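You operate a simulated robot arm through the tools that you are given. There is no shell and no other tool. Be economical: measure what you need, move in short steps, check, and stop when the job is done.

You run a simulated two-armed robot. Do the job below in one go: nothing can be reset, and whatever is moved stays where it is left.

JOB
Switch the hold belts off, then set the screw depth and both belts to the card's width.
Fine: leave them off.

Only the result counts: the job must be done as asked and must still hold three seconds after the hand-in. Knocking over, shifting, dropping, spilling or breaking anything else fails it.

ROBOT AND FRAMES
Two 7-joint arms with two-finger grippers on one trunk, on a base that drives. Base frame: it is fixed to the floor where the robot stands at the start and does not move with it; the origin is under the middle of the robot, x ahead of it, y to its left, z up. Lengths are in mm, angles in rad, forces in N, time in s.
The left shoulder is at the start at [40, 170, 1148], the right one opposite. With the tool pointing down near the work surface each hand reaches from about 100 to 660 mm from the robot's upright axis, wherever it stands, measured 20 degrees to its own side. Places, roughly: back belt knob [600, -100, 1100]; backlog sensor block knob [600, 700, 1000]; bottle sensor block knob [600, -200, 1000]; bottle sensor knob [600, -300, 1000]; front belt knob [600, -100, 1000]; hold belt switch [700, 0, 800]; holed plate knob [900, -800, 1100]; screw depth knob [700, 200, 800]; sensor teach button [700, -200, 800]; tension knob [700, -500, 900]. Payload 2.69 kg a hand.
Tool frame (each hand has its own): the origin (TCP) lies between the finger pads and is the grasp point; the fingertips stand 20 mm ahead of it; z points along the fingers, y is the line along which they close. The gripper opens to 100 mm. The gripper's body begins 63 mm behind the TCP.
Orientation is that of the tool frame in the base frame, as [roll, pitch, yaw] about the fixed x, y, z axes, in that order (R = Rz(yaw) Ry(pitch) Rx(roll)). With the fingers straight down and closing along the base's y, the tool's x points along the base's -x, its y along +y and its z along -z.

CONTROLS
- The arms move only by the tool jog_arm. It takes "left_increments", "right_increments" or both (then of equal length, played together; a hand with none holds still); each is a list of rows, each a list of 7 numbers: the gripper command, from -1 (fully open) to 1 (shut), values between in proportion, then the shift along the tool's x, y, z in mm, then the turn, a rotation vector about the tool's x, y, z in degrees. In form: [[grip, dx, dy, dz, rx, ry, rz], ...]. A call has 1 to 10 rows; each row shifts and turns the commanded pose from where the row before left it, along the tool's axes as they then stand. Rows are played at 5 a second. More than 50 mm and 0.15 rad between two rows, or a gripper value outside its range, and nothing of the call is played. A pose out of reach is approached as far as the arm can. The call stops where the force on the tool passes 40 N (or 10 N more than at its start, if that is more) or the arm is blocked; 0.2 s more then pass. Each finger travels about 108 mm/s and halts on what it meets, pressing with about 27 N; the grip force reading is that of the motor and also rises with nothing between the fingers. The clock runs only during rows and for 0.2 s after the last one: add rows that do not move to give the fingers time. The reply holds the time, the measured pose of the TCP, the force on the tool along the base axes, the opening and the grip force, in the units named above and with some noise, with the torque about the TCP (base axes, N m) and any sound that the robot's microphone picked up, and new pictures: "pictures" is both (left out), scene, wrist or none (wrist: the cameras of the hands that moved).
- Cameras (640 x 400 px; columns grow to the right, rows downward): "scene" is now at [179.6, 11.9, 1098.8]; the picture's right is [0.12, -0.99, -0.00], its down [0.05, 0.01, -1.00] and it looks along [0.99, 0.12, 0.05] (base axes); focal length 214 px, centre (320, 200). "left" rides on the left gripper at [70, 19, -99] in its tool frame; the picture's right is [-0.26, 0.97, 0.00], its down [-0.75, -0.20, -0.63] and it looks along [-0.61, -0.16, 0.78] (tool axes); focal length 230 px, centre (320, 200). "right" rides on the right gripper at [70, -19, -99] in its tool frame; the picture's right is [0.26, 0.97, 0.00], its down [-0.75, 0.20, -0.63] and it looks along [-0.61, 0.16, 0.78] (tool axes); focal length 230 px, centre (320, 200). There is no depth. A picture from a camera that has moved, and an enlarged one, comes with that camera's place and axes in the base frame and with its lens.
- raise_lower(by): slides the trunk up (or, below 0, down) by that many mm; the arms and the scene camera ride with it, the base frame stays. It gives what a move gives, with no picture.
- drive_base(legs): drives the robot by 1 to 6 legs, each [ahead, turn to the left] in mm and rad, along the robot's own axes; the way and the turn of a leg run together, so that a leg with both is an arc; at most 1500 mm and 3.142 rad a leg. The arms and the cameras ride along, it lands a little off, and it stops where it bumps. It gives what a move gives, and a new picture of the scene camera.
- pan_tilt(pan, tilt): turns the head with the scene camera to pan (to the left, within 1.047 rad either way) and tilt (down, from -0.506 to 1.204), counted from straight ahead of the robot. It gives what a move gives, and a new picture of the scene camera.
- close_up(camera, box): a new picture of the part [left, top, right, bottom] of that camera's present view, enlarged. It takes no simulated time.
- close_job(): hands the job in; it is judged then, once.

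Go step by step. Nothing tells you exact positions but the pictures and the camera data: compare them with the known pose of the tool, close in by small moves and look again before you grip or let go. The budget is 120 turns and 260 pictures, counting those below and the enlarged ones. Unless the task says otherwise, let go and move clear before handing in, and close with one line.

The tools are called after "Emit:" as a command line: name --argument value ..., lists and objects as JSON in quotes. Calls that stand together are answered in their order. jog_arm: Moves the arms, as the interface text tells. Its arguments: {"type":"object","properties":{"left_increments":{"type":"array"},"right_increments":{"type":"array"},"pictures":{"type":"string","enum":["both","scene","wrist","none"]}},"required":[]} The other tools are called the same way: raise_lower (by) slides the trunk up or down; drive_base (legs) drives the base; pan_tilt (pan, tilt) turns the head that bears the scene camera; close_up (camera, box) takes an enlarged picture of a part of a camera's view; close_job () hands the job in.

At the start:

```text
time_s: 0.0
left_tcp_pos: [505.0, 196.0, 1212.5]
left_ee_rot: [-3.142, -0.003, 3.14]
left_contact_force: [-0.1, 0.0, -0.7]
left_torque: [0.01, 0.01, -0.01]
left_opening: 100.1
left_grip_force: 0.0
right_tcp_pos: [406.7, -146.8, 1220.2]
right_ee_rot: [3.141, -0.008, -3.141]
right_contact_force: [0.8, -0.4, 0.2]
right_torque: [-0.02, -0.07, 0.03]
right_opening: 99.8
right_grip_force: 0.1
trunk travel left (down, up): [-375.0, 315.0]
robot x, y, heading: [-3.3, 0.9, -0.001]
head pan, tilt: [0.122, -0.065]
```

scene: 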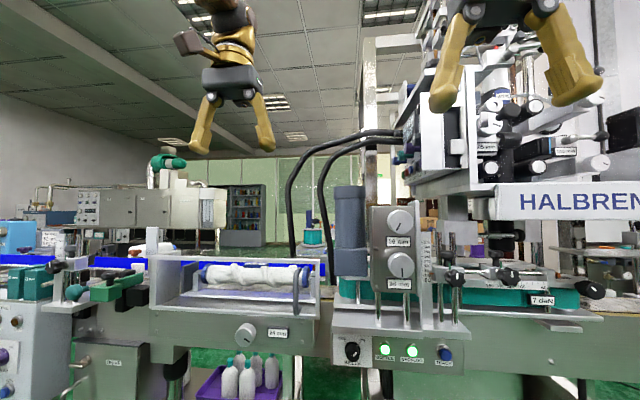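
right: 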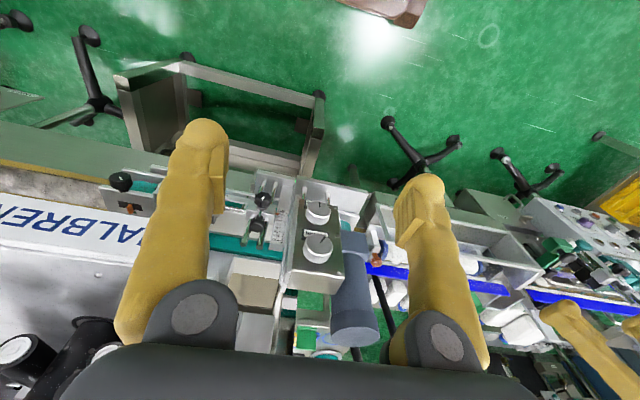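
left: 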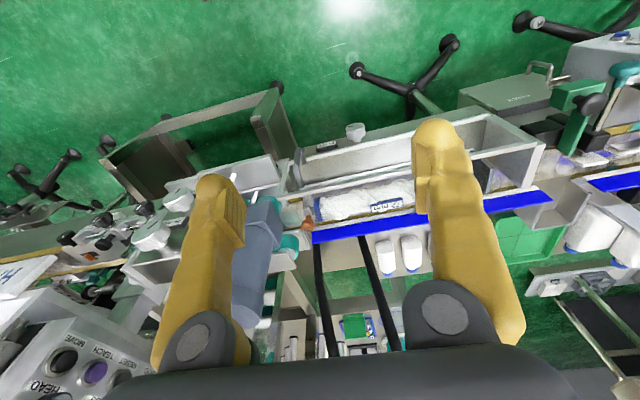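

I see a bottling machine with two belt knobs, a screw depth knob on the front, and a small panel with switch and green lights. I'll enlarge these first and look for the card.

Emit:
close_up --camera "scene" --box '[330, 190, 470, 380]'

Emit:
close_up --camera "scene" --box '[150, 220, 340, 400]'

Emit:
close_up --camera "scene" --box '[0, 170, 160, 400]'

Emit:
close_up --camera "scene" --box '[420, 80, 640, 340]'

Emit:
pan_tilt --pan 0.0 --tilt 0.6

```text
2.11 times, centred on (400, 285) of scene
camera zoom: at [179.6, 11.9, 1098.8], right [0.12, -0.99, 0.0], down [0.05, 0.01, -1.0], along [0.99, 0.12, 0.05], focal length 452 px, centre (152, 21)
```

zoom: 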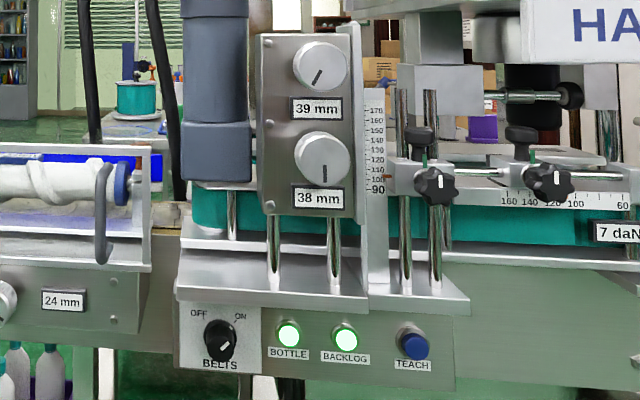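

```text
2.22 times, centred on (245, 310) of scene
camera zoom: at [179.6, 11.9, 1098.8], right [0.12, -0.99, 0.0], down [0.05, 0.01, -1.0], along [0.99, 0.12, 0.05], focal length 477 px, centre (487, -44)
```

zoom: 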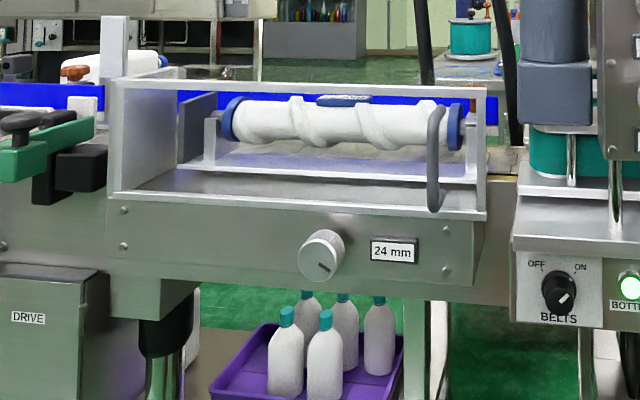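

```text
1.74 times, centred on (80, 285) of scene
camera zoom: at [179.6, 11.9, 1098.8], right [0.12, -0.99, 0.0], down [0.05, 0.01, -1.0], along [0.99, 0.12, 0.05], focal length 373 px, centre (737, 52)
```

zoom: 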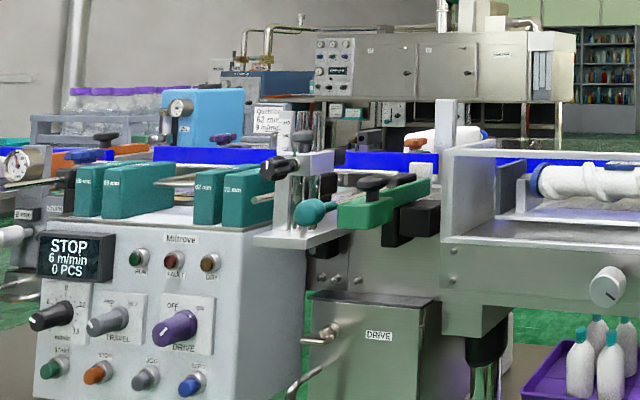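

```text
1.54 times, centred on (530, 210) of scene
camera zoom: at [179.6, 11.9, 1098.8], right [0.12, -0.99, 0.0], down [0.05, 0.01, -1.0], along [0.99, 0.12, 0.05], focal length 330 px, centre (-3, 185)
```

zoom: 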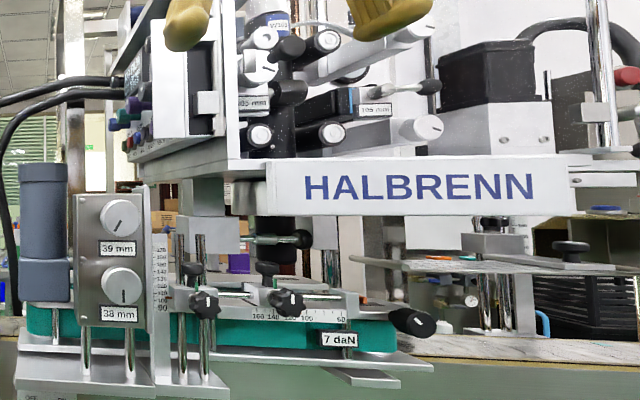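

```text
time_s: 1.0
left_tcp_pos: [484.8, 196.1, 1221.6]
left_ee_rot: [-3.14, 0.013, -3.141]
left_contact_force: [0.7, 0.1, 0.1]
left_torque: [-0.02, -0.03, 0.01]
left_opening: 99.7
left_grip_force: 0.1
right_tcp_pos: [390.9, -147.7, 1202.5]
right_ee_rot: [3.141, -0.059, -3.141]
right_contact_force: [-0.3, 0.4, 0.4]
right_torque: [-0.03, -0.02, -0.01]
right_opening: 100.0
right_grip_force: 0.1
trunk travel left (down, up): [-375.0, 315.0]
robot x, y, heading: [-1.1, 0.4, -0.001]
head pan, tilt: [0.0, 0.6]
camera scene: at [179.1, 1.1, 1038.0], right [0.0, -1.0, 0.0], down [-0.58, 0.0, -0.82], along [0.82, 0.0, -0.58], focal length 214 px, centre (320, 200)
```

scene: 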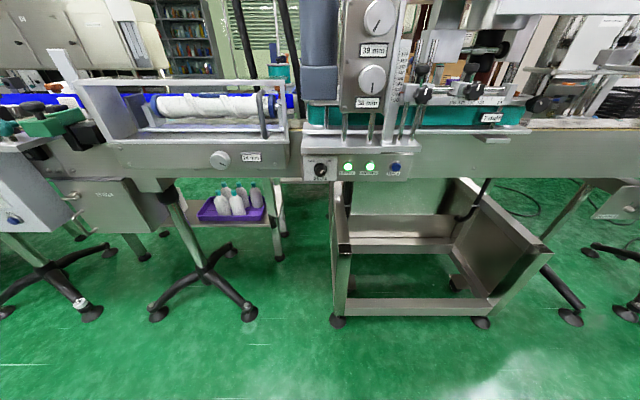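

Displays read screw 24 mm, and belts 39 mm (top) and 38 mm (bottom). There seems to be a card behind the left side; I'll look for it.

Emit:
pan_tilt --pan 0.5 --tilt 0.0

Emit:
close_up --camera "scene" --box '[190, 170, 350, 270]'

Emit:
pan_tilt --pan -0.7 --tilt 0.0

```text
time_s: 2.0
left_tcp_pos: [487.6, 197.4, 1220.0]
left_ee_rot: [3.14, 0.014, 3.141]
left_contact_force: [0.3, -0.1, -0.1]
left_torque: [0.03, 0.06, 0.0]
left_opening: 99.9
left_grip_force: 0.1
right_tcp_pos: [391.9, -147.5, 1203.0]
right_ee_rot: [-3.14, -0.059, 3.141]
right_contact_force: [0.1, -0.4, -0.3]
right_torque: [0.0, 0.01, 0.01]
right_opening: 99.9
right_grip_force: 0.0
trunk travel left (down, up): [-375.0, 315.0]
robot x, y, heading: [-1.2, -0.3, 0.001]
head pan, tilt: [0.499, 0.0]
camera scene: at [171.0, 44.1, 1093.2], right [0.48, -0.88, -0.01], down [-0.02, 0.0, -1.0], along [0.88, 0.48, -0.02], focal length 214 px, centre (320, 200)
```

scene: 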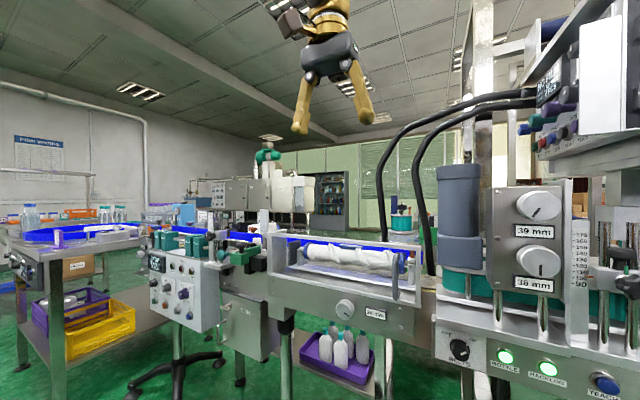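

```text
4.00 times, centred on (270, 220) of scene
camera zoom: at [171.0, 44.1, 1093.2], right [0.48, -0.88, -0.01], down [-0.02, 0.0, -1.0], along [0.88, 0.48, -0.02], focal length 858 px, centre (520, 120)
```

zoom: 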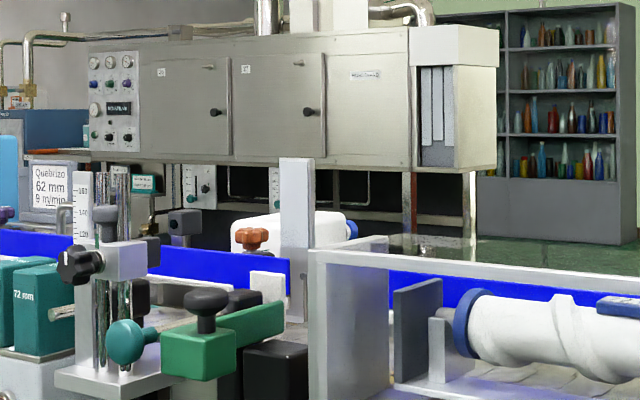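

```text
time_s: 3.4
left_tcp_pos: [487.0, 195.8, 1220.1]
left_ee_rot: [3.141, 0.014, 3.141]
left_contact_force: [0.0, 0.1, 0.6]
left_torque: [-0.02, 0.02, 0.03]
left_opening: 99.9
left_grip_force: 0.1
right_tcp_pos: [390.7, -147.2, 1202.8]
right_ee_rot: [-3.141, -0.059, 3.142]
right_contact_force: [-0.2, -0.1, -0.2]
right_torque: [0.0, -0.01, -0.03]
right_opening: 100.1
right_grip_force: 0.1
trunk travel left (down, up): [-375.0, 315.0]
robot x, y, heading: [-1.6, -1.8, -0.002]
head pan, tilt: [-0.7, 0.0]
camera scene: at [160.8, -56.8, 1093.4], right [-0.64, -0.77, 0.01], down [-0.02, 0.0, -1.0], along [0.77, -0.64, -0.01], focal length 214 px, centre (320, 200)
```

scene: 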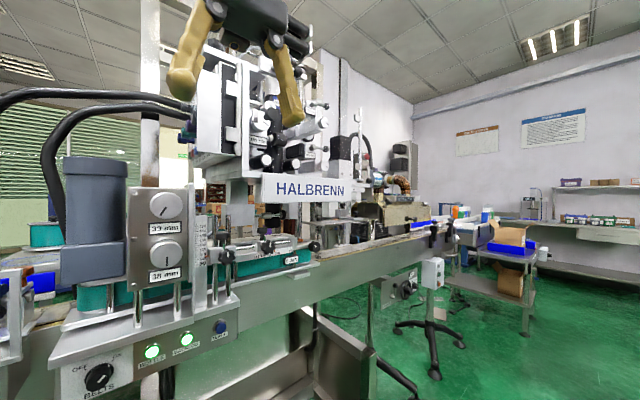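

One card reads "Quebrizo 62 mm 9 m/min". I'll check other candidates (wall boards, cards) before trusting it.

Emit:
close_up --camera "scene" --box '[440, 90, 600, 190]'

Emit:
close_up --camera "scene" --box '[340, 180, 600, 330]'

Emit:
pan_tilt --pan 0.9 --tilt 0.15

Emit:
close_up --camera "scene" --box '[300, 120, 540, 270]'

Emit:
close_up --camera "scene" --box '[120, 60, 300, 180]'

```text
4.00 times, centred on (520, 140) of scene
camera zoom: at [160.8, -56.8, 1093.4], right [-0.64, -0.77, 0.01], down [-0.02, 0.0, -1.0], along [0.77, -0.64, -0.01], focal length 858 px, centre (-480, 440)
```

zoom: 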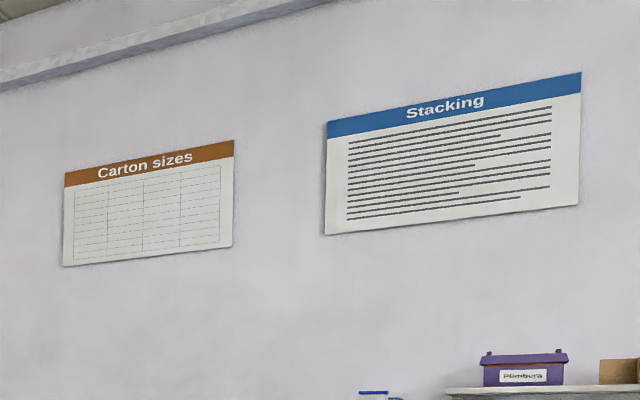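

```text
2.46 times, centred on (470, 255) of scene
camera zoom: at [160.8, -56.8, 1093.4], right [-0.64, -0.77, 0.01], down [-0.02, 0.0, -1.0], along [0.77, -0.64, -0.01], focal length 528 px, centre (-49, 65)
```

zoom: 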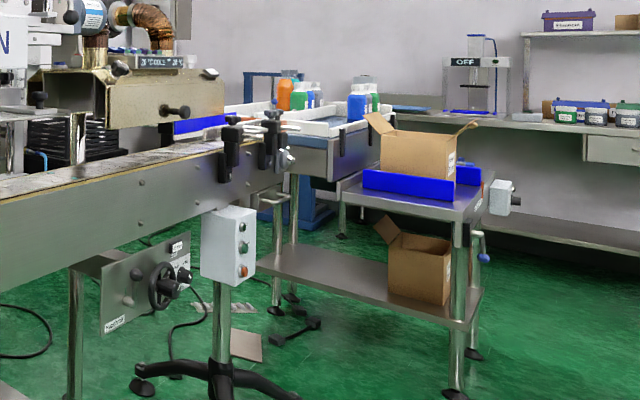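

```text
time_s: 5.1
left_tcp_pos: [486.7, 195.0, 1221.3]
left_ee_rot: [-3.141, 0.014, -3.141]
left_contact_force: [0.8, 0.1, -0.7]
left_torque: [-0.01, -0.03, 0.02]
left_opening: 100.0
left_grip_force: 0.1
right_tcp_pos: [390.9, -147.9, 1202.0]
right_ee_rot: [-3.141, -0.06, 3.141]
right_contact_force: [0.0, 0.3, -0.8]
right_torque: [0.03, -0.04, -0.01]
right_opening: 100.1
right_grip_force: 0.1
trunk travel left (down, up): [-375.0, 315.0]
robot x, y, heading: [-2.4, 2.1, -0.002]
head pan, tilt: [0.901, 0.15]
camera scene: at [149.3, 73.7, 1079.9], right [0.78, -0.62, -0.01], down [-0.11, -0.12, -0.99], along [0.61, 0.77, -0.16], focal length 214 px, centre (320, 200)
```

scene: 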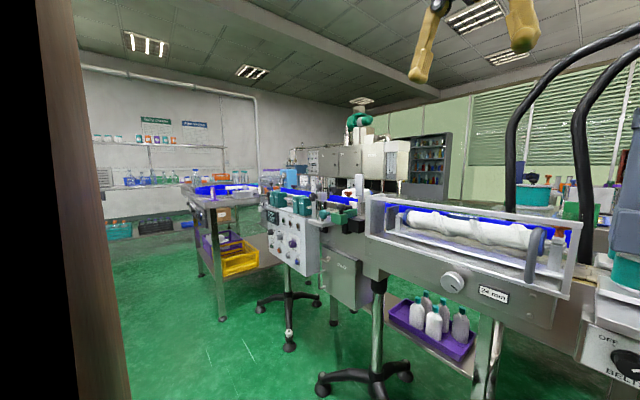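

```text
2.67 times, centred on (420, 195) of scene
camera zoom: at [149.3, 73.7, 1079.9], right [0.78, -0.62, -0.01], down [-0.11, -0.12, -0.99], along [0.61, 0.77, -0.16], focal length 572 px, centre (53, 213)
```

zoom: 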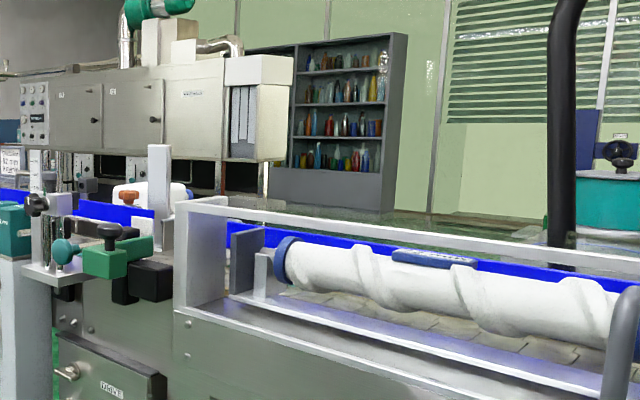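

```text
3.33 times, centred on (210, 120) of scene
camera zoom: at [149.3, 73.7, 1079.9], right [0.78, -0.62, -0.01], down [-0.11, -0.12, -0.99], along [0.61, 0.77, -0.16], focal length 715 px, centre (687, 467)
```

zoom: 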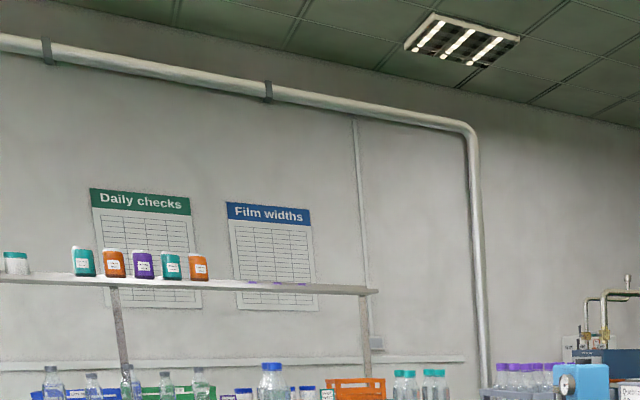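

The card (Quebrizo, 62 mm, 9 m/min) is the only one, so the target is 62 mm. I estimate the belt knobs near [605,-90,1080/996], and next I turn both hands to point forward.

Emit:
jog_arm --left_increments '[[-0.2, 0, 0, 0, 0, -8.5, 0], [-0.2, 0, 0, 0, 0, -8.5, 0], [-0.2, 0, 0, 0, 0, -8.5, 0], [-0.2, 0, 0, 0, 0, -8.5, 0], [-0.2, 0, 0, 0, 0, -8.5, 0], [-0.2, 0, 0, 0, 0, -8.5, 0], [-0.2, 0, 0, 0, 0, -8.5, 0], [-0.2, 0, 0, 0, 0, -8.5, 0], [-0.2, 0, 0, 0, 0, -8.5, 0], [-0.2, 0, 0, 0, 0, -8.5, 0]]' --right_increments '[[-0.2, -10, 0, 0, 0, -8.5, 0], [-0.2, -9.9, 0, 1.5, 0, -8.5, 0], [-0.2, -9.6, 0, 2.9, 0, -8.5, 0], [-0.2, -9, 0, 4.3, 0, -8.5, 0], [-0.2, -8.3, 0, 5.6, 0, -8.5, 0], [-0.2, -7.4, 0, 6.8, 0, -8.5, 0], [-0.2, -6.3, 0, 7.8, 0, -8.5, 0], [-0.2, -5, 0, 8.6, 0, -8.5, 0], [-0.2, -3.7, 0, 9.3, 0, -8.5, 0], [-0.2, -2.3, 0, 9.7, 0, -8.5, 0]]' --pictures "wrist"

Emit:
pan_tilt --pan 0.0 --tilt 0.2

```text
time_s: 7.3
left_tcp_pos: [486.9, 197.2, 1218.4]
left_ee_rot: [-3.123, 1.499, -3.124]
left_contact_force: [0.6, 0.5, -0.4]
left_torque: [-0.01, 0.01, -0.01]
left_opening: 59.9
left_grip_force: 0.0
right_tcp_pos: [486.7, -146.8, 1225.5]
right_ee_rot: [-3.14, 1.494, -3.139]
right_contact_force: [0.6, 0.2, -0.3]
right_torque: [0.0, 0.0, -0.01]
right_opening: 60.1
right_grip_force: 0.1
trunk travel left (down, up): [-375.0, 315.0]
robot x, y, heading: [1.1, -2.5, -0.002]
head pan, tilt: [0.901, 0.15]
camera right: at [382.4, -166.2, 1164.0], right [-0.02, 0.97, -0.26], down [-0.57, 0.2, 0.8], along [0.82, 0.16, 0.55], focal length 230 px, centre (320, 200)
camera left: at [383.0, 215.2, 1155.5], right [0.02, 0.97, 0.26], down [-0.58, -0.2, 0.79], along [0.82, -0.16, 0.55], focal length 230 px, centre (320, 200)
```

right: 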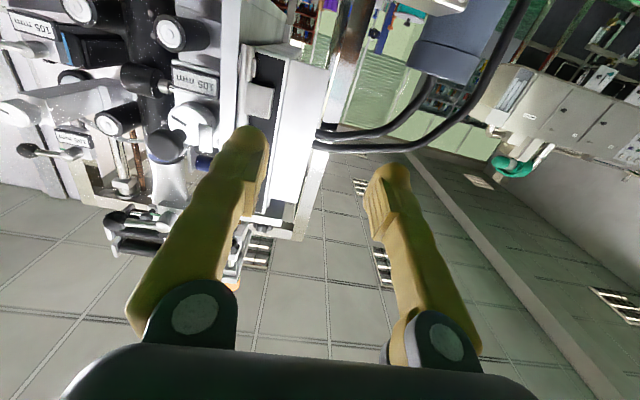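
left: 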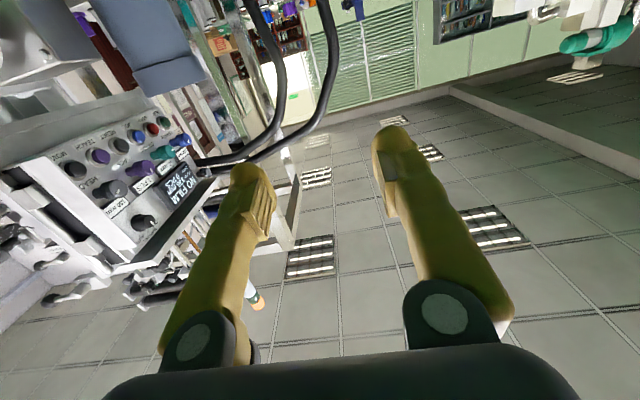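

```text
time_s: 8.5
left_tcp_pos: [487.2, 196.1, 1220.9]
left_ee_rot: [3.128, 1.498, 3.127]
left_contact_force: [0.1, 0.8, 0.3]
left_torque: [-0.02, -0.01, 0.0]
left_opening: 59.9
left_grip_force: 0.0
right_tcp_pos: [485.3, -147.4, 1224.3]
right_ee_rot: [-3.123, 1.49, -3.124]
right_contact_force: [0.4, 0.4, -0.1]
right_torque: [-0.01, 0.03, -0.02]
right_opening: 59.9
right_grip_force: 0.1
trunk travel left (down, up): [-375.0, 315.0]
robot x, y, heading: [-4.2, -4.8, 0.003]
head pan, tilt: [0.0, 0.201]
camera scene: at [184.8, 1.2, 1074.5], right [0.0, -1.0, 0.0], down [-0.22, 0.0, -0.98], along [0.98, 0.0, -0.22], focal length 214 px, centre (320, 200)
```

scene: 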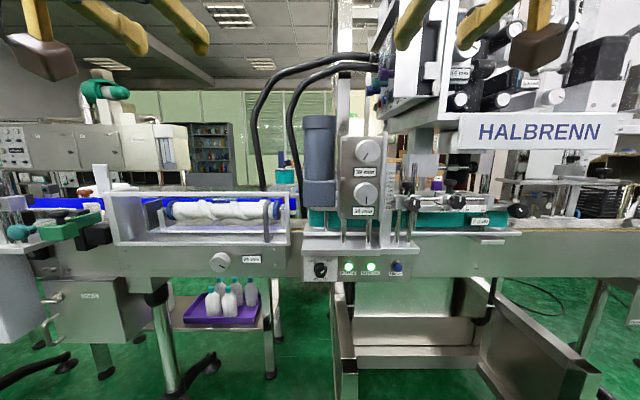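

Both hands now point forward. I'll lower the trunk to get a second viewpoint and working height for the switch and the screw knob.

Emit:
raise_lower --by -250

Emit:
pan_tilt --pan 0.0 --tilt 0.0

Emit:
close_up --camera "scene" --box '[190, 100, 430, 250]'

```text
time_s: 11.1
left_tcp_pos: [485.6, 196.0, 970.3]
left_ee_rot: [3.136, 1.499, 3.134]
left_contact_force: [-0.3, -0.2, 0.2]
left_torque: [-0.02, 0.01, -0.01]
left_opening: 60.2
left_grip_force: 0.1
right_tcp_pos: [486.3, -147.6, 974.8]
right_ee_rot: [-3.129, 1.492, -3.127]
right_contact_force: [-0.2, 0.0, 0.2]
right_torque: [-0.01, -0.02, 0.02]
right_opening: 60.1
right_grip_force: 0.0
trunk travel left (down, up): [-125.0, 565.0]
robot x, y, heading: [-1.0, -1.5, -0.0]
head pan, tilt: [0.0, 0.201]
```

```text
time_s: 11.8
left_tcp_pos: [485.5, 197.1, 969.9]
left_ee_rot: [3.133, 1.497, 3.133]
left_contact_force: [0.5, -0.1, 0.7]
left_torque: [0.01, -0.01, -0.01]
left_opening: 60.2
left_grip_force: 0.2
right_tcp_pos: [485.8, -147.6, 975.7]
right_ee_rot: [-3.127, 1.492, -3.128]
right_contact_force: [0.1, -0.2, -0.7]
right_torque: [0.01, 0.01, 0.05]
right_opening: 59.8
right_grip_force: 0.1
trunk travel left (down, up): [-125.0, 565.0]
robot x, y, heading: [1.5, 2.7, -0.001]
head pan, tilt: [0.0, 0.0]
camera scene: at [177.6, 1.1, 843.0], right [0.0, -1.0, 0.0], down [-0.02, 0.0, -1.0], along [1.0, 0.0, -0.02], focal length 214 px, centre (320, 200)
```

scene: 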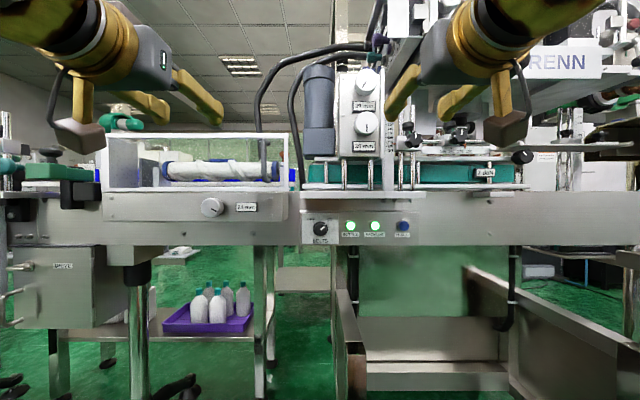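

```text
2.67 times, centred on (310, 175) of scene
camera zoom: at [177.6, 1.1, 843.0], right [0.0, -1.0, 0.0], down [-0.02, 0.0, -1.0], along [1.0, 0.0, -0.02], focal length 572 px, centre (347, 267)
```

zoom: 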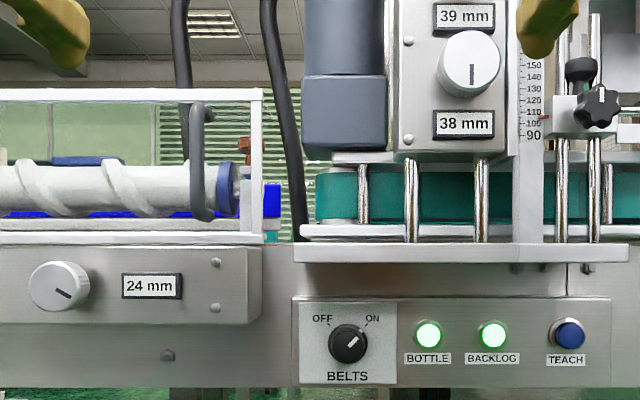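

Triangulated: switch ≈ (718, 1, 760), screw knob ≈ (655, 242, 816), front belt knob ≈ (620, -94, 992), back ≈ (625, -95, 1076). A closer look at switch and card next.

Emit:
close_up --camera "scene" --box '[296, 205, 344, 250]'

Emit:
close_up --camera "scene" --box '[180, 185, 270, 245]'

Emit:
close_up --camera "scene" --box '[335, 55, 400, 165]'

```text
8.89 times, centred on (320, 228) of scene
camera zoom: at [177.6, 1.1, 843.0], right [0.0, -1.0, 0.0], down [-0.02, 0.0, -1.0], along [1.0, 0.0, -0.02], focal length 1906 px, centre (320, -44)
```

zoom: 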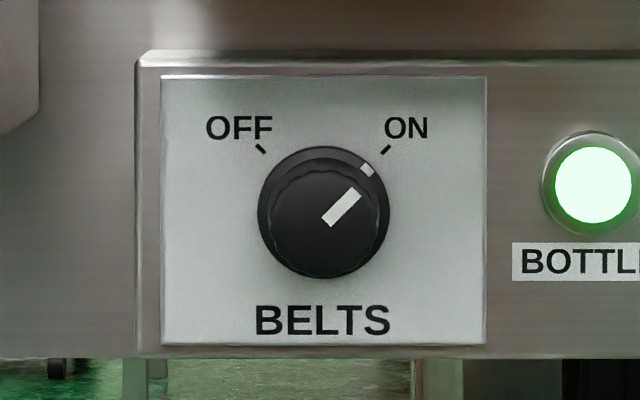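

```text
6.67 times, centred on (225, 215) of scene
camera zoom: at [177.6, 1.1, 843.0], right [0.0, -1.0, 0.0], down [-0.02, 0.0, -1.0], along [1.0, 0.0, -0.02], focal length 1430 px, centre (953, 100)
```

zoom: 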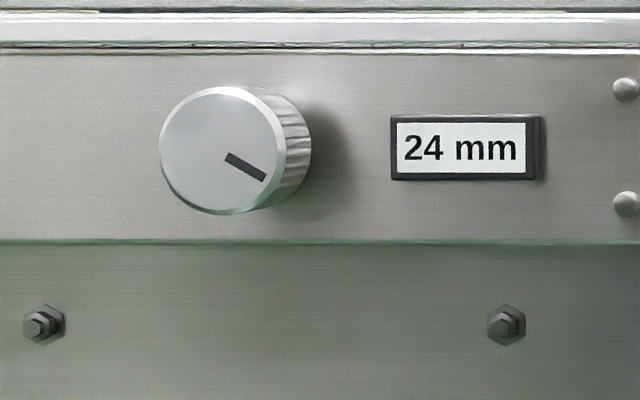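

```text
3.64 times, centred on (368, 110) of scene
camera zoom: at [177.6, 1.1, 843.0], right [0.0, -1.0, 0.0], down [-0.02, 0.0, -1.0], along [1.0, 0.0, -0.02], focal length 780 px, centre (147, 527)
```

zoom: 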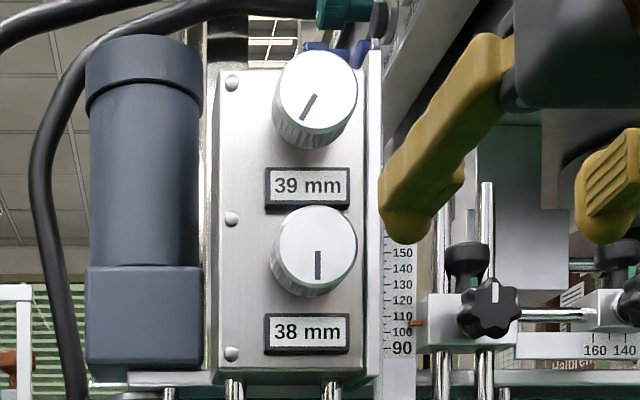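

The switch is a round knob about 37 mm across, its pointer at ON; it must turn 90° counter-clockwise as seen from the front. I'll bring the left hand in front of it.

Emit:
jog_arm --left_increments '[[-0.2, 0, 0, 0, 0, -4.2, 0], [-0.2, 35, -33, 0, 0, 0, 0], [-0.2, 35, -33, 0, 0, 0, 0], [-0.2, 35, -33, 0, 0, 0, 0], [-0.2, 35, -33, 0, 0, 0, 0], [-0.2, 35, -33, 0, 0, 0, 0], [-0.2, 35, -32, 0, 0, 0, 0], [-0.2, 0, 0, 40, 0, 0, 0], [-0.2, 0, 0, 40, 0, 0, 0]]' --pictures "both"

```text
time_s: 13.8
left_tcp_pos: [566.9, -0.7, 760.0]
left_ee_rot: [-0.36, 1.569, -0.363]
left_contact_force: [-0.3, -0.5, 1.2]
left_torque: [0.01, 0.01, 0.01]
left_opening: 59.8
left_grip_force: 0.0
right_tcp_pos: [486.2, -146.1, 975.3]
right_ee_rot: [-3.128, 1.492, -3.128]
right_contact_force: [0.1, -0.1, -0.7]
right_torque: [-0.02, 0.02, -0.02]
right_opening: 60.1
right_grip_force: 0.0
trunk travel left (down, up): [-125.0, 565.0]
robot x, y, heading: [2.0, -0.3, -0.001]
head pan, tilt: [0.0, 0.0]
camera scene: at [177.6, 1.1, 843.1], right [0.0, -1.0, 0.0], down [-0.02, 0.0, -1.0], along [1.0, 0.0, -0.02], focal length 214 px, centre (320, 200)
camera left: at [467.7, 18.2, 688.9], right [0.0, 0.97, 0.26], down [-0.63, -0.2, 0.75], along [0.78, -0.16, 0.61], focal length 230 px, centre (320, 200)
```

scene: 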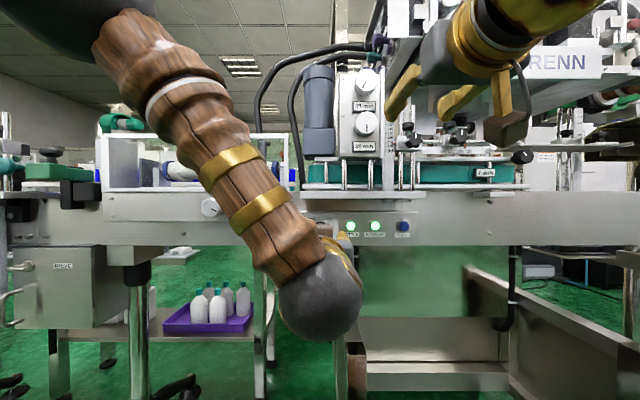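
left: 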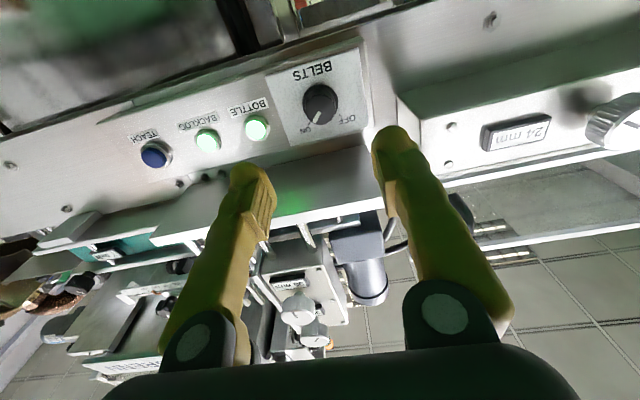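

The wrist view confirms the switch at about (720, 0, 760). I'll pre-rotate the hand 42° clockwise and move closer.

Emit:
jog_arm --left_increments '[[-0.2, 0, 0, 0, 0, 0, 8.4], [-0.2, 0, 0, 0, 0, 0, 8.4], [-0.2, 0, 0, 0, 0, 0, 8.4], [-0.2, 0, 0, 0, 0, 0, 8.4], [-0.2, 0, 0, 0, 0, 0, 8.4], [-0.2, 0, 0, 30, 0, 0, 0], [-0.2, 0, 0, 30, 0, 0, 0], [-0.2, 0, 0, 30, 0, 0, 0], [-0.2, 0, 0, 0, 0, 0, 0]]' --pictures "wrist"

```text
time_s: 15.8
left_tcp_pos: [665.1, 20.2, 765.4]
left_ee_rot: [1.569, 0.859, 1.605]
left_contact_force: [-0.1, -0.5, -0.6]
left_torque: [0.0, -0.01, -0.02]
left_opening: 59.9
left_grip_force: 0.1
right_tcp_pos: [487.0, -147.9, 974.8]
right_ee_rot: [-3.128, 1.492, -3.131]
right_contact_force: [-1.1, 0.3, -0.9]
right_torque: [0.02, -0.04, 0.02]
right_opening: 60.0
right_grip_force: 0.1
trunk travel left (down, up): [-125.0, 565.0]
robot x, y, heading: [3.2, -0.4, -0.003]
head pan, tilt: [0.0, 0.0]
camera left: at [564.1, 76.3, 722.8], right [-0.02, 0.56, 0.83], down [-0.61, -0.67, 0.44], along [0.8, -0.49, 0.36], focal length 230 px, centre (320, 200)
```

left: 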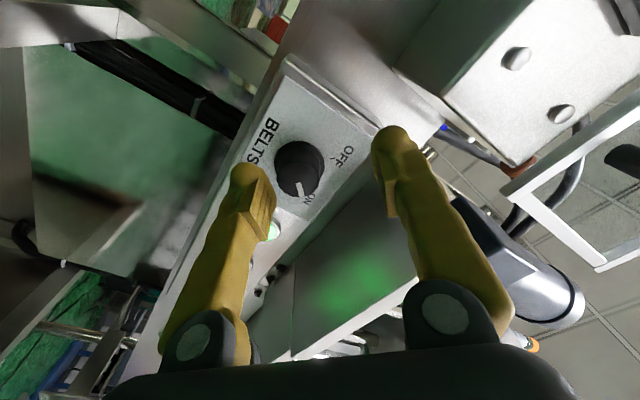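

The hand drifted about 20 mm left of the commanded spot; I'll pause to see whether it settles.

Emit:
jog_arm --left_increments '[[-0.2, 0, 0, 0, 0, 0, 0], [-0.2, 0, 0, 0, 0, 0, 0], [-0.2, 0, 0, 0, 0, 0, 0]]' --pictures "none"

```text
time_s: 16.6
left_tcp_pos: [663.0, 21.1, 761.5]
left_ee_rot: [1.575, 0.854, 1.612]
left_contact_force: [-0.6, 0.6, 0.4]
left_torque: [0.02, 0.0, 0.02]
left_opening: 59.9
left_grip_force: 0.0
right_tcp_pos: [485.9, -148.0, 976.3]
right_ee_rot: [-3.127, 1.492, -3.129]
right_contact_force: [0.0, 0.2, 0.1]
right_torque: [0.02, 0.0, 0.01]
right_opening: 60.0
right_grip_force: 0.1
trunk travel left (down, up): [-125.0, 565.0]
robot x, y, heading: [1.4, 0.5, 0.0]
head pan, tilt: [0.0, 0.0]
```

It holds offset in y by 21 mm; I'll correct it with a small sideways step.

Emit:
jog_arm --left_increments '[[-0.2, -7, -8, 0, 0, 0, 0], [-0.2, -7, -8, 0, 0, 0, 0], [-0.2, 0, 0, 0, 0, 0, 0]]' --pictures "wrist"

```text
time_s: 17.6
left_tcp_pos: [655.2, 9.4, 772.4]
left_ee_rot: [1.553, 0.86, 1.611]
left_contact_force: [-1.2, -0.7, -0.6]
left_torque: [-0.03, 0.03, 0.0]
left_opening: 59.8
left_grip_force: 0.1
right_tcp_pos: [467.6, -147.2, 984.0]
right_ee_rot: [-3.112, 1.513, -3.111]
right_contact_force: [-1.2, -0.3, 0.9]
right_torque: [0.01, 0.02, 0.02]
right_opening: 60.0
right_grip_force: 0.1
trunk travel left (down, up): [-125.0, 565.0]
robot x, y, heading: [-0.6, -0.6, 0.001]
head pan, tilt: [0.0, 0.0]
stopped in row 3 (left hand): the arm was blocked; the commanded pose is now the measured one
camera left: at [553.2, 64.3, 728.8], right [-0.04, 0.56, 0.83], down [-0.6, -0.68, 0.43], along [0.8, -0.48, 0.36], focal length 230 px, centre (320, 200)
```

left: 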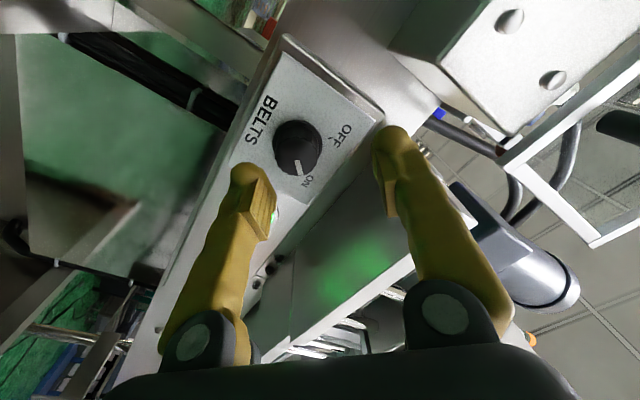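

The left arm seems to press against the right arm (the right hand shifted as well). I'll move the right hand out to the right.

Emit:
jog_arm --right_increments '[[-0.2, 0, -40, -5, 0, 0, 0], [-0.2, 0, -40, -5, 0, 0, 0], [-0.2, 0, -40, -5, 0, 0, 0], [-0.2, 0, -40, -5, 0, 0, 0], [-0.2, 0, 0, 0, 0, 0, 0]]' --pictures "scene"

```text
time_s: 18.8
left_tcp_pos: [657.6, 8.3, 774.3]
left_ee_rot: [1.547, 0.863, 1.61]
left_contact_force: [0.1, -0.5, -0.3]
left_torque: [-0.01, 0.0, 0.0]
left_opening: 59.9
left_grip_force: 0.1
right_tcp_pos: [451.2, -307.1, 981.6]
right_ee_rot: [-3.127, 1.501, -3.124]
right_contact_force: [-1.4, 0.5, -0.3]
right_torque: [-0.01, 0.02, 0.02]
right_opening: 60.1
right_grip_force: 0.1
trunk travel left (down, up): [-125.0, 565.0]
robot x, y, heading: [-2.6, 1.1, 0.001]
head pan, tilt: [0.0, 0.0]
camera scene: at [177.5, 0.7, 843.1], right [0.0, -1.0, 0.0], down [-0.02, 0.0, -1.0], along [1.0, 0.0, -0.02], focal length 214 px, centre (320, 200)
```

scene: 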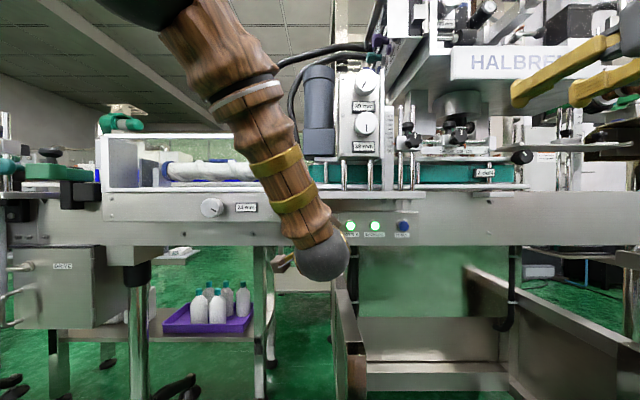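

The right arm is clear. I'll centre the left hand on the switch.

Emit:
jog_arm --left_increments '[[-0.2, 2.5, -7.5, 0, 1.6, -1.5, 0], [-0.2, 2.5, -7.5, 0, 0, 0, 0], [-0.2, 0, 0, 0, 0, 0, 0]]' --pictures "wrist"

```text
time_s: 19.6
left_tcp_pos: [662.6, 5.9, 764.1]
left_ee_rot: [1.543, 0.868, 1.577]
left_contact_force: [-0.6, -0.1, -0.7]
left_torque: [0.0, 0.0, 0.03]
left_opening: 60.0
left_grip_force: 0.2
right_tcp_pos: [450.8, -306.1, 981.9]
right_ee_rot: [-3.118, 1.501, -3.115]
right_contact_force: [-0.9, -0.1, 0.1]
right_torque: [-0.03, -0.01, -0.01]
right_opening: 60.2
right_grip_force: 0.1
trunk travel left (down, up): [-125.0, 565.0]
robot x, y, heading: [-0.1, 0.8, 0.001]
head pan, tilt: [0.0, 0.0]
camera left: at [561.9, 63.4, 719.1], right [-0.03, 0.57, 0.82], down [-0.62, -0.66, 0.43], along [0.78, -0.49, 0.37], focal length 230 px, centre (320, 200)
```

left: 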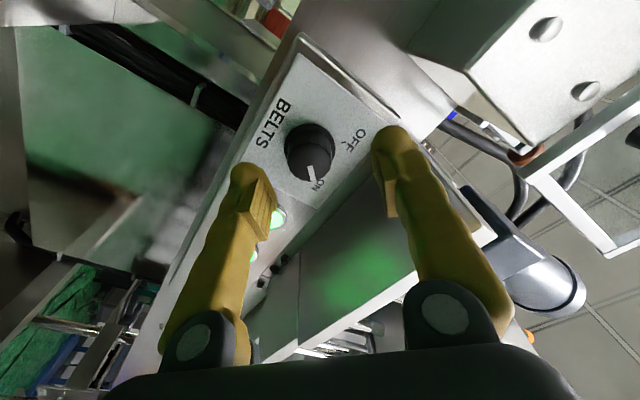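

Nearly centred; a further small correction and 25 mm forward.

Emit:
jog_arm --left_increments '[[-0.2, -1, -7, 0, 0, 0, 0], [-0.2, 0, 0, 12, 0, 0, 0], [-0.2, 0, 0, 12, 0, 0, 0], [-0.2, 0, 0, 0, 0, 0, 0]]' --pictures "wrist"

```text
time_s: 20.6
left_tcp_pos: [687.9, 4.7, 761.5]
left_ee_rot: [1.544, 0.87, 1.585]
left_contact_force: [0.6, 0.4, -0.3]
left_torque: [0.04, 0.02, 0.02]
left_opening: 60.1
left_grip_force: 0.0
right_tcp_pos: [450.2, -304.7, 982.9]
right_ee_rot: [-3.115, 1.499, -3.114]
right_contact_force: [-0.3, -0.3, 0.0]
right_torque: [0.01, 0.01, 0.03]
right_opening: 60.0
right_grip_force: 0.1
trunk travel left (down, up): [-125.0, 565.0]
robot x, y, heading: [-2.1, -0.8, 0.0]
head pan, tilt: [0.0, 0.0]
camera left: at [587.4, 61.3, 716.0], right [-0.04, 0.57, 0.82], down [-0.61, -0.66, 0.43], along [0.79, -0.49, 0.37], focal length 230 px, centre (320, 200)
```

left: 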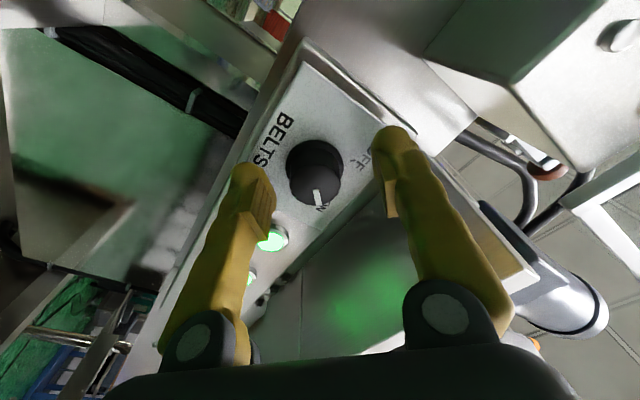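

Almost there; forward another ~18 mm with a slight shift right, then close.

Emit:
jog_arm --left_increments '[[-0.2, -3, -4, 0, 0, 0, 0], [-0.2, 0, 0, 9, 0, 0, 0], [-0.2, 0, 0, 9, 0, 0, 0], [-0.2, 0, 0, 0, 0, 0, 0]]' --pictures "wrist"

```text
time_s: 21.6
left_tcp_pos: [695.0, 6.3, 766.6]
left_ee_rot: [1.53, 0.87, 1.587]
left_contact_force: [-0.2, -0.8, -0.2]
left_torque: [0.0, -0.03, 0.06]
left_opening: 59.8
left_grip_force: 0.0
right_tcp_pos: [445.3, -312.7, 971.9]
right_ee_rot: [3.063, 1.473, 3.045]
right_contact_force: [0.7, -0.4, 0.1]
right_torque: [0.01, 0.01, 0.03]
right_opening: 60.0
right_grip_force: 0.1
trunk travel left (down, up): [-125.0, 565.0]
robot x, y, heading: [-2.2, -2.8, 0.003]
head pan, tilt: [0.0, 0.0]
stopped in row 4 (left hand): the force on the tool passed its limit at 43 N (the readings are from after the stop); the commanded pose is now the measured one
camera left: at [593.9, 61.3, 721.5], right [-0.05, 0.57, 0.82], down [-0.61, -0.66, 0.43], along [0.79, -0.48, 0.38], focal length 230 px, centre (320, 200)
```

left: 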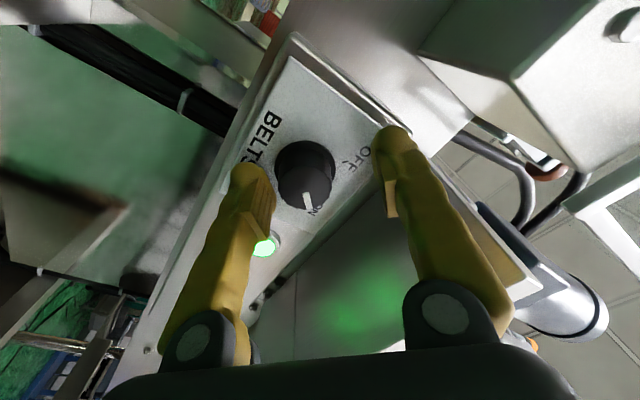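

Contact: the left gripper's rear likely met the shelf or the screw housing beside the switch. I'll back off and use the right hand for the switch, as it comes from the free side.

Emit:
jog_arm --left_increments '[[-0.2, 2, -4, -10, 0, 0, 0], [-0.2, 0, 0, -40, 0, 0, 0], [-0.2, 0, 0, -40, 0, 0, 0], [-0.2, 0, 0, -40, 0, 0, 0], [-0.2, 0, 0, -40, 0, 0, 0], [-0.2, 0, 0, 0, 0, 0, -8.4], [-0.2, 0, 0, 0, 0, 0, -8.4], [-0.2, 0, 0, 0, 0, 0, -8.4], [-0.2, 0, 0, 0, 0, 0, -8.4], [-0.2, 0, 0, 0, 0, 0, -8.4]]' --pictures "scene"

```text
time_s: 23.8
left_tcp_pos: [521.6, -7.6, 760.2]
left_ee_rot: [-0.945, 1.524, -0.913]
left_contact_force: [-0.4, 0.6, -0.2]
left_torque: [-0.02, 0.02, 0.01]
left_opening: 59.9
left_grip_force: 0.1
right_tcp_pos: [444.3, -311.3, 972.6]
right_ee_rot: [3.083, 1.471, 3.069]
right_contact_force: [-0.5, 0.1, -0.1]
right_torque: [0.0, -0.02, 0.02]
right_opening: 59.8
right_grip_force: 0.0
trunk travel left (down, up): [-125.0, 565.0]
robot x, y, heading: [0.8, 0.2, -0.003]
head pan, tilt: [0.0, 0.0]
camera scene: at [177.2, 1.0, 843.1], right [0.0, -1.0, 0.0], down [-0.02, 0.0, -1.0], along [1.0, 0.0, -0.02], focal length 214 px, centre (320, 200)
```

scene: 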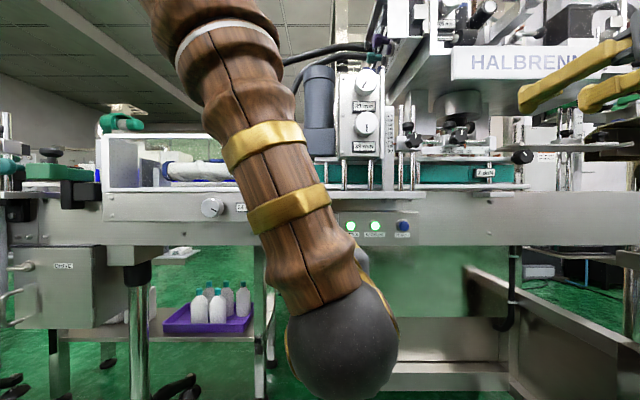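

All intact. I'll send the left hand in front of the screw knob and bring the right hand down toward the switch.

Emit:
jog_arm --left_increments '[[-0.2, -8, 36, 0, 1.8, 1.6, 0], [-0.2, -8, 36, 0, 0, 0, 0], [-0.2, -8, 36, 0, 0, 0, 0], [-0.2, -8, 36, 0, 0, 0, 0], [-0.2, -8, 36, 0, 0, 0, 0], [-0.2, -8, 36, 0, 0, 0, 0], [-0.2, -8, 36, 0, 0, 0, 0], [-0.2, 0, 0, 0, 0, 0, 0], [-0.2, 0, 0, 0, 0, 0, 0], [-0.2, 0, 0, 0, 0, 0, 0]]' --right_increments '[[-0.2, 45, 0, 0, 0, 0, 0], [-0.2, 45, 0, 0, 0, 0, 0], [-0.2, 45, 0, 0, 0, 0, 0], [-0.2, 45, 0, 0, 0, 0, 0], [-0.2, 20, 45, 0, 0, 0, 0], [-0.2, 0, 45, 0, 0, 0, 0], [-0.2, 0, 45, 0, 0, 0, 0], [-0.2, 0, 45, 0, 0, 0, 0], [-0.2, 0, 45, 0, 0, 0, 0], [-0.2, 0, 45, 0, 0, 0, 0]]' --pictures "both"

```text
time_s: 26.0
left_tcp_pos: [505.8, 155.3, 830.6]
left_ee_rot: [-1.575, 1.541, -1.562]
left_contact_force: [0.2, -0.5, -0.2]
left_torque: [-0.03, 0.02, 0.02]
left_opening: 59.9
left_grip_force: 0.1
left hand out of reach, approached as far as the arm can: row 5, 6, 7
right_tcp_pos: [467.6, -84.2, 940.9]
right_ee_rot: [-3.11, 1.52, -3.108]
right_contact_force: [-0.2, -0.8, 0.0]
right_torque: [0.01, 0.01, 0.03]
right_opening: 59.9
right_grip_force: 0.1
right hand out of reach, approached as far as the arm can: row 1, 2, 3, 4, 5, 6
trunk travel left (down, up): [-125.0, 565.0]
robot x, y, heading: [-0.9, -2.4, -0.002]
head pan, tilt: [0.0, 0.0]
camera scene: at [177.2, 1.2, 843.1], right [0.0, -1.0, 0.0], down [-0.02, 0.0, -1.0], along [1.0, 0.0, -0.02], focal length 214 px, centre (320, 200)
camera right: at [364.3, -103.8, 877.6], right [-0.01, 0.97, -0.26], down [-0.59, 0.2, 0.78], along [0.81, 0.16, 0.57], focal length 230 px, centre (320, 200)
camera left: at [407.3, 170.3, 758.2], right [-0.01, 0.97, 0.23], down [-0.63, -0.19, 0.76], along [0.78, -0.13, 0.61], focal length 230 px, centre (320, 200)
```

scene: 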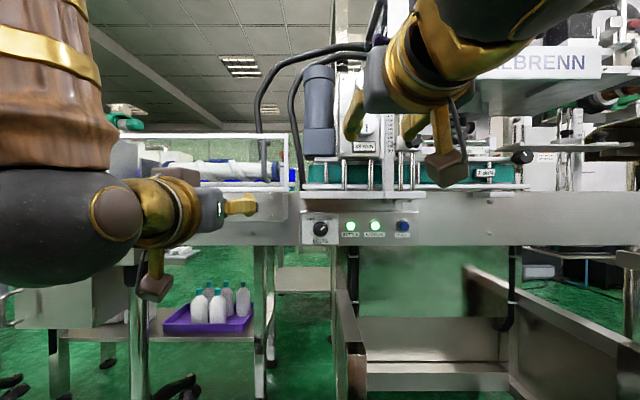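
right: 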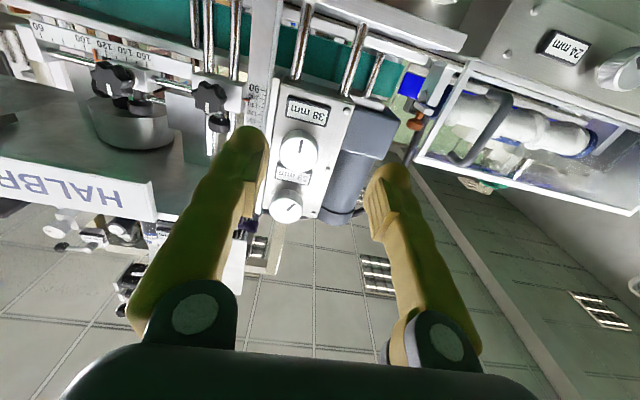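
left: 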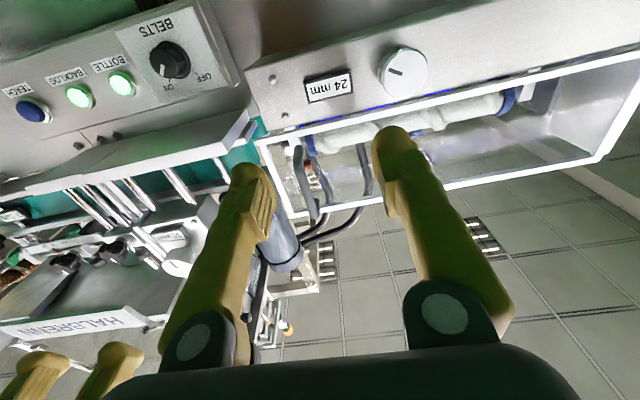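

The arms are too folded this close to the machine. I'll drive the base back 120 mm so they work at a better extension.

Emit:
drive_base --legs '[[-120, 0]]'

```text
time_s: 27.2
left_tcp_pos: [384.7, 156.1, 830.5]
left_ee_rot: [-1.579, 1.542, -1.564]
left_contact_force: [0.2, 0.3, 0.8]
left_torque: [0.01, -0.01, -0.04]
left_opening: 59.8
left_grip_force: 0.1
right_tcp_pos: [346.8, -84.3, 941.1]
right_ee_rot: [-3.099, 1.518, -3.096]
right_contact_force: [0.6, 0.3, 0.2]
right_torque: [0.01, 0.02, -0.03]
right_opening: 60.0
right_grip_force: 0.1
trunk travel left (down, up): [-125.0, 565.0]
robot x, y, heading: [-120.1, -0.9, -0.002]
head pan, tilt: [0.0, 0.0]
camera scene: at [55.8, 1.2, 843.1], right [0.0, -1.0, 0.0], down [-0.02, 0.0, -1.0], along [1.0, 0.0, -0.02], focal length 214 px, centre (320, 200)
```

scene: 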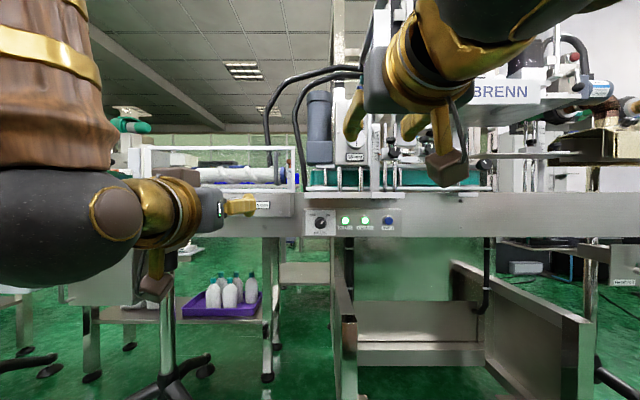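

Now I extend both hands forward; the right one then goes down toward switch height.

Emit:
jog_arm --left_increments '[[-0.2, 0, 0, 45, 0, 0, 0], [-0.2, 0, 0, 45, 0, 0, 0], [-0.2, 0, 0, 45, 0, 0, 0], [-0.2, 0, 0, 0, 0, 0, 0], [-0.2, 0, 0, 0, 0, 0, 0]]' --right_increments '[[-0.2, 0, 0, 45, 0, 0, 0], [-0.2, 0, 0, 45, 0, 0, 0], [-0.2, 0, 0, 45, 0, 0, 0], [-0.2, 0, 0, 0, 0, 0, 0], [-0.2, 0, 0, 0, 0, 0, 0]]' --pictures "none"

```text
time_s: 28.4
left_tcp_pos: [506.7, 145.0, 843.5]
left_ee_rot: [-1.076, 1.539, -1.051]
left_contact_force: [0.0, 0.3, 0.3]
left_torque: [-0.02, 0.02, 0.0]
left_opening: 59.7
left_grip_force: 0.1
left hand out of reach, approached as far as the arm can: row 2
right_tcp_pos: [464.7, -83.2, 944.6]
right_ee_rot: [-3.065, 1.537, -3.061]
right_contact_force: [-0.8, -0.3, 0.1]
right_torque: [0.0, 0.02, -0.02]
right_opening: 60.1
right_grip_force: 0.0
trunk travel left (down, up): [-125.0, 565.0]
robot x, y, heading: [-121.6, -1.6, 0.001]
head pan, tilt: [0.0, 0.0]
```

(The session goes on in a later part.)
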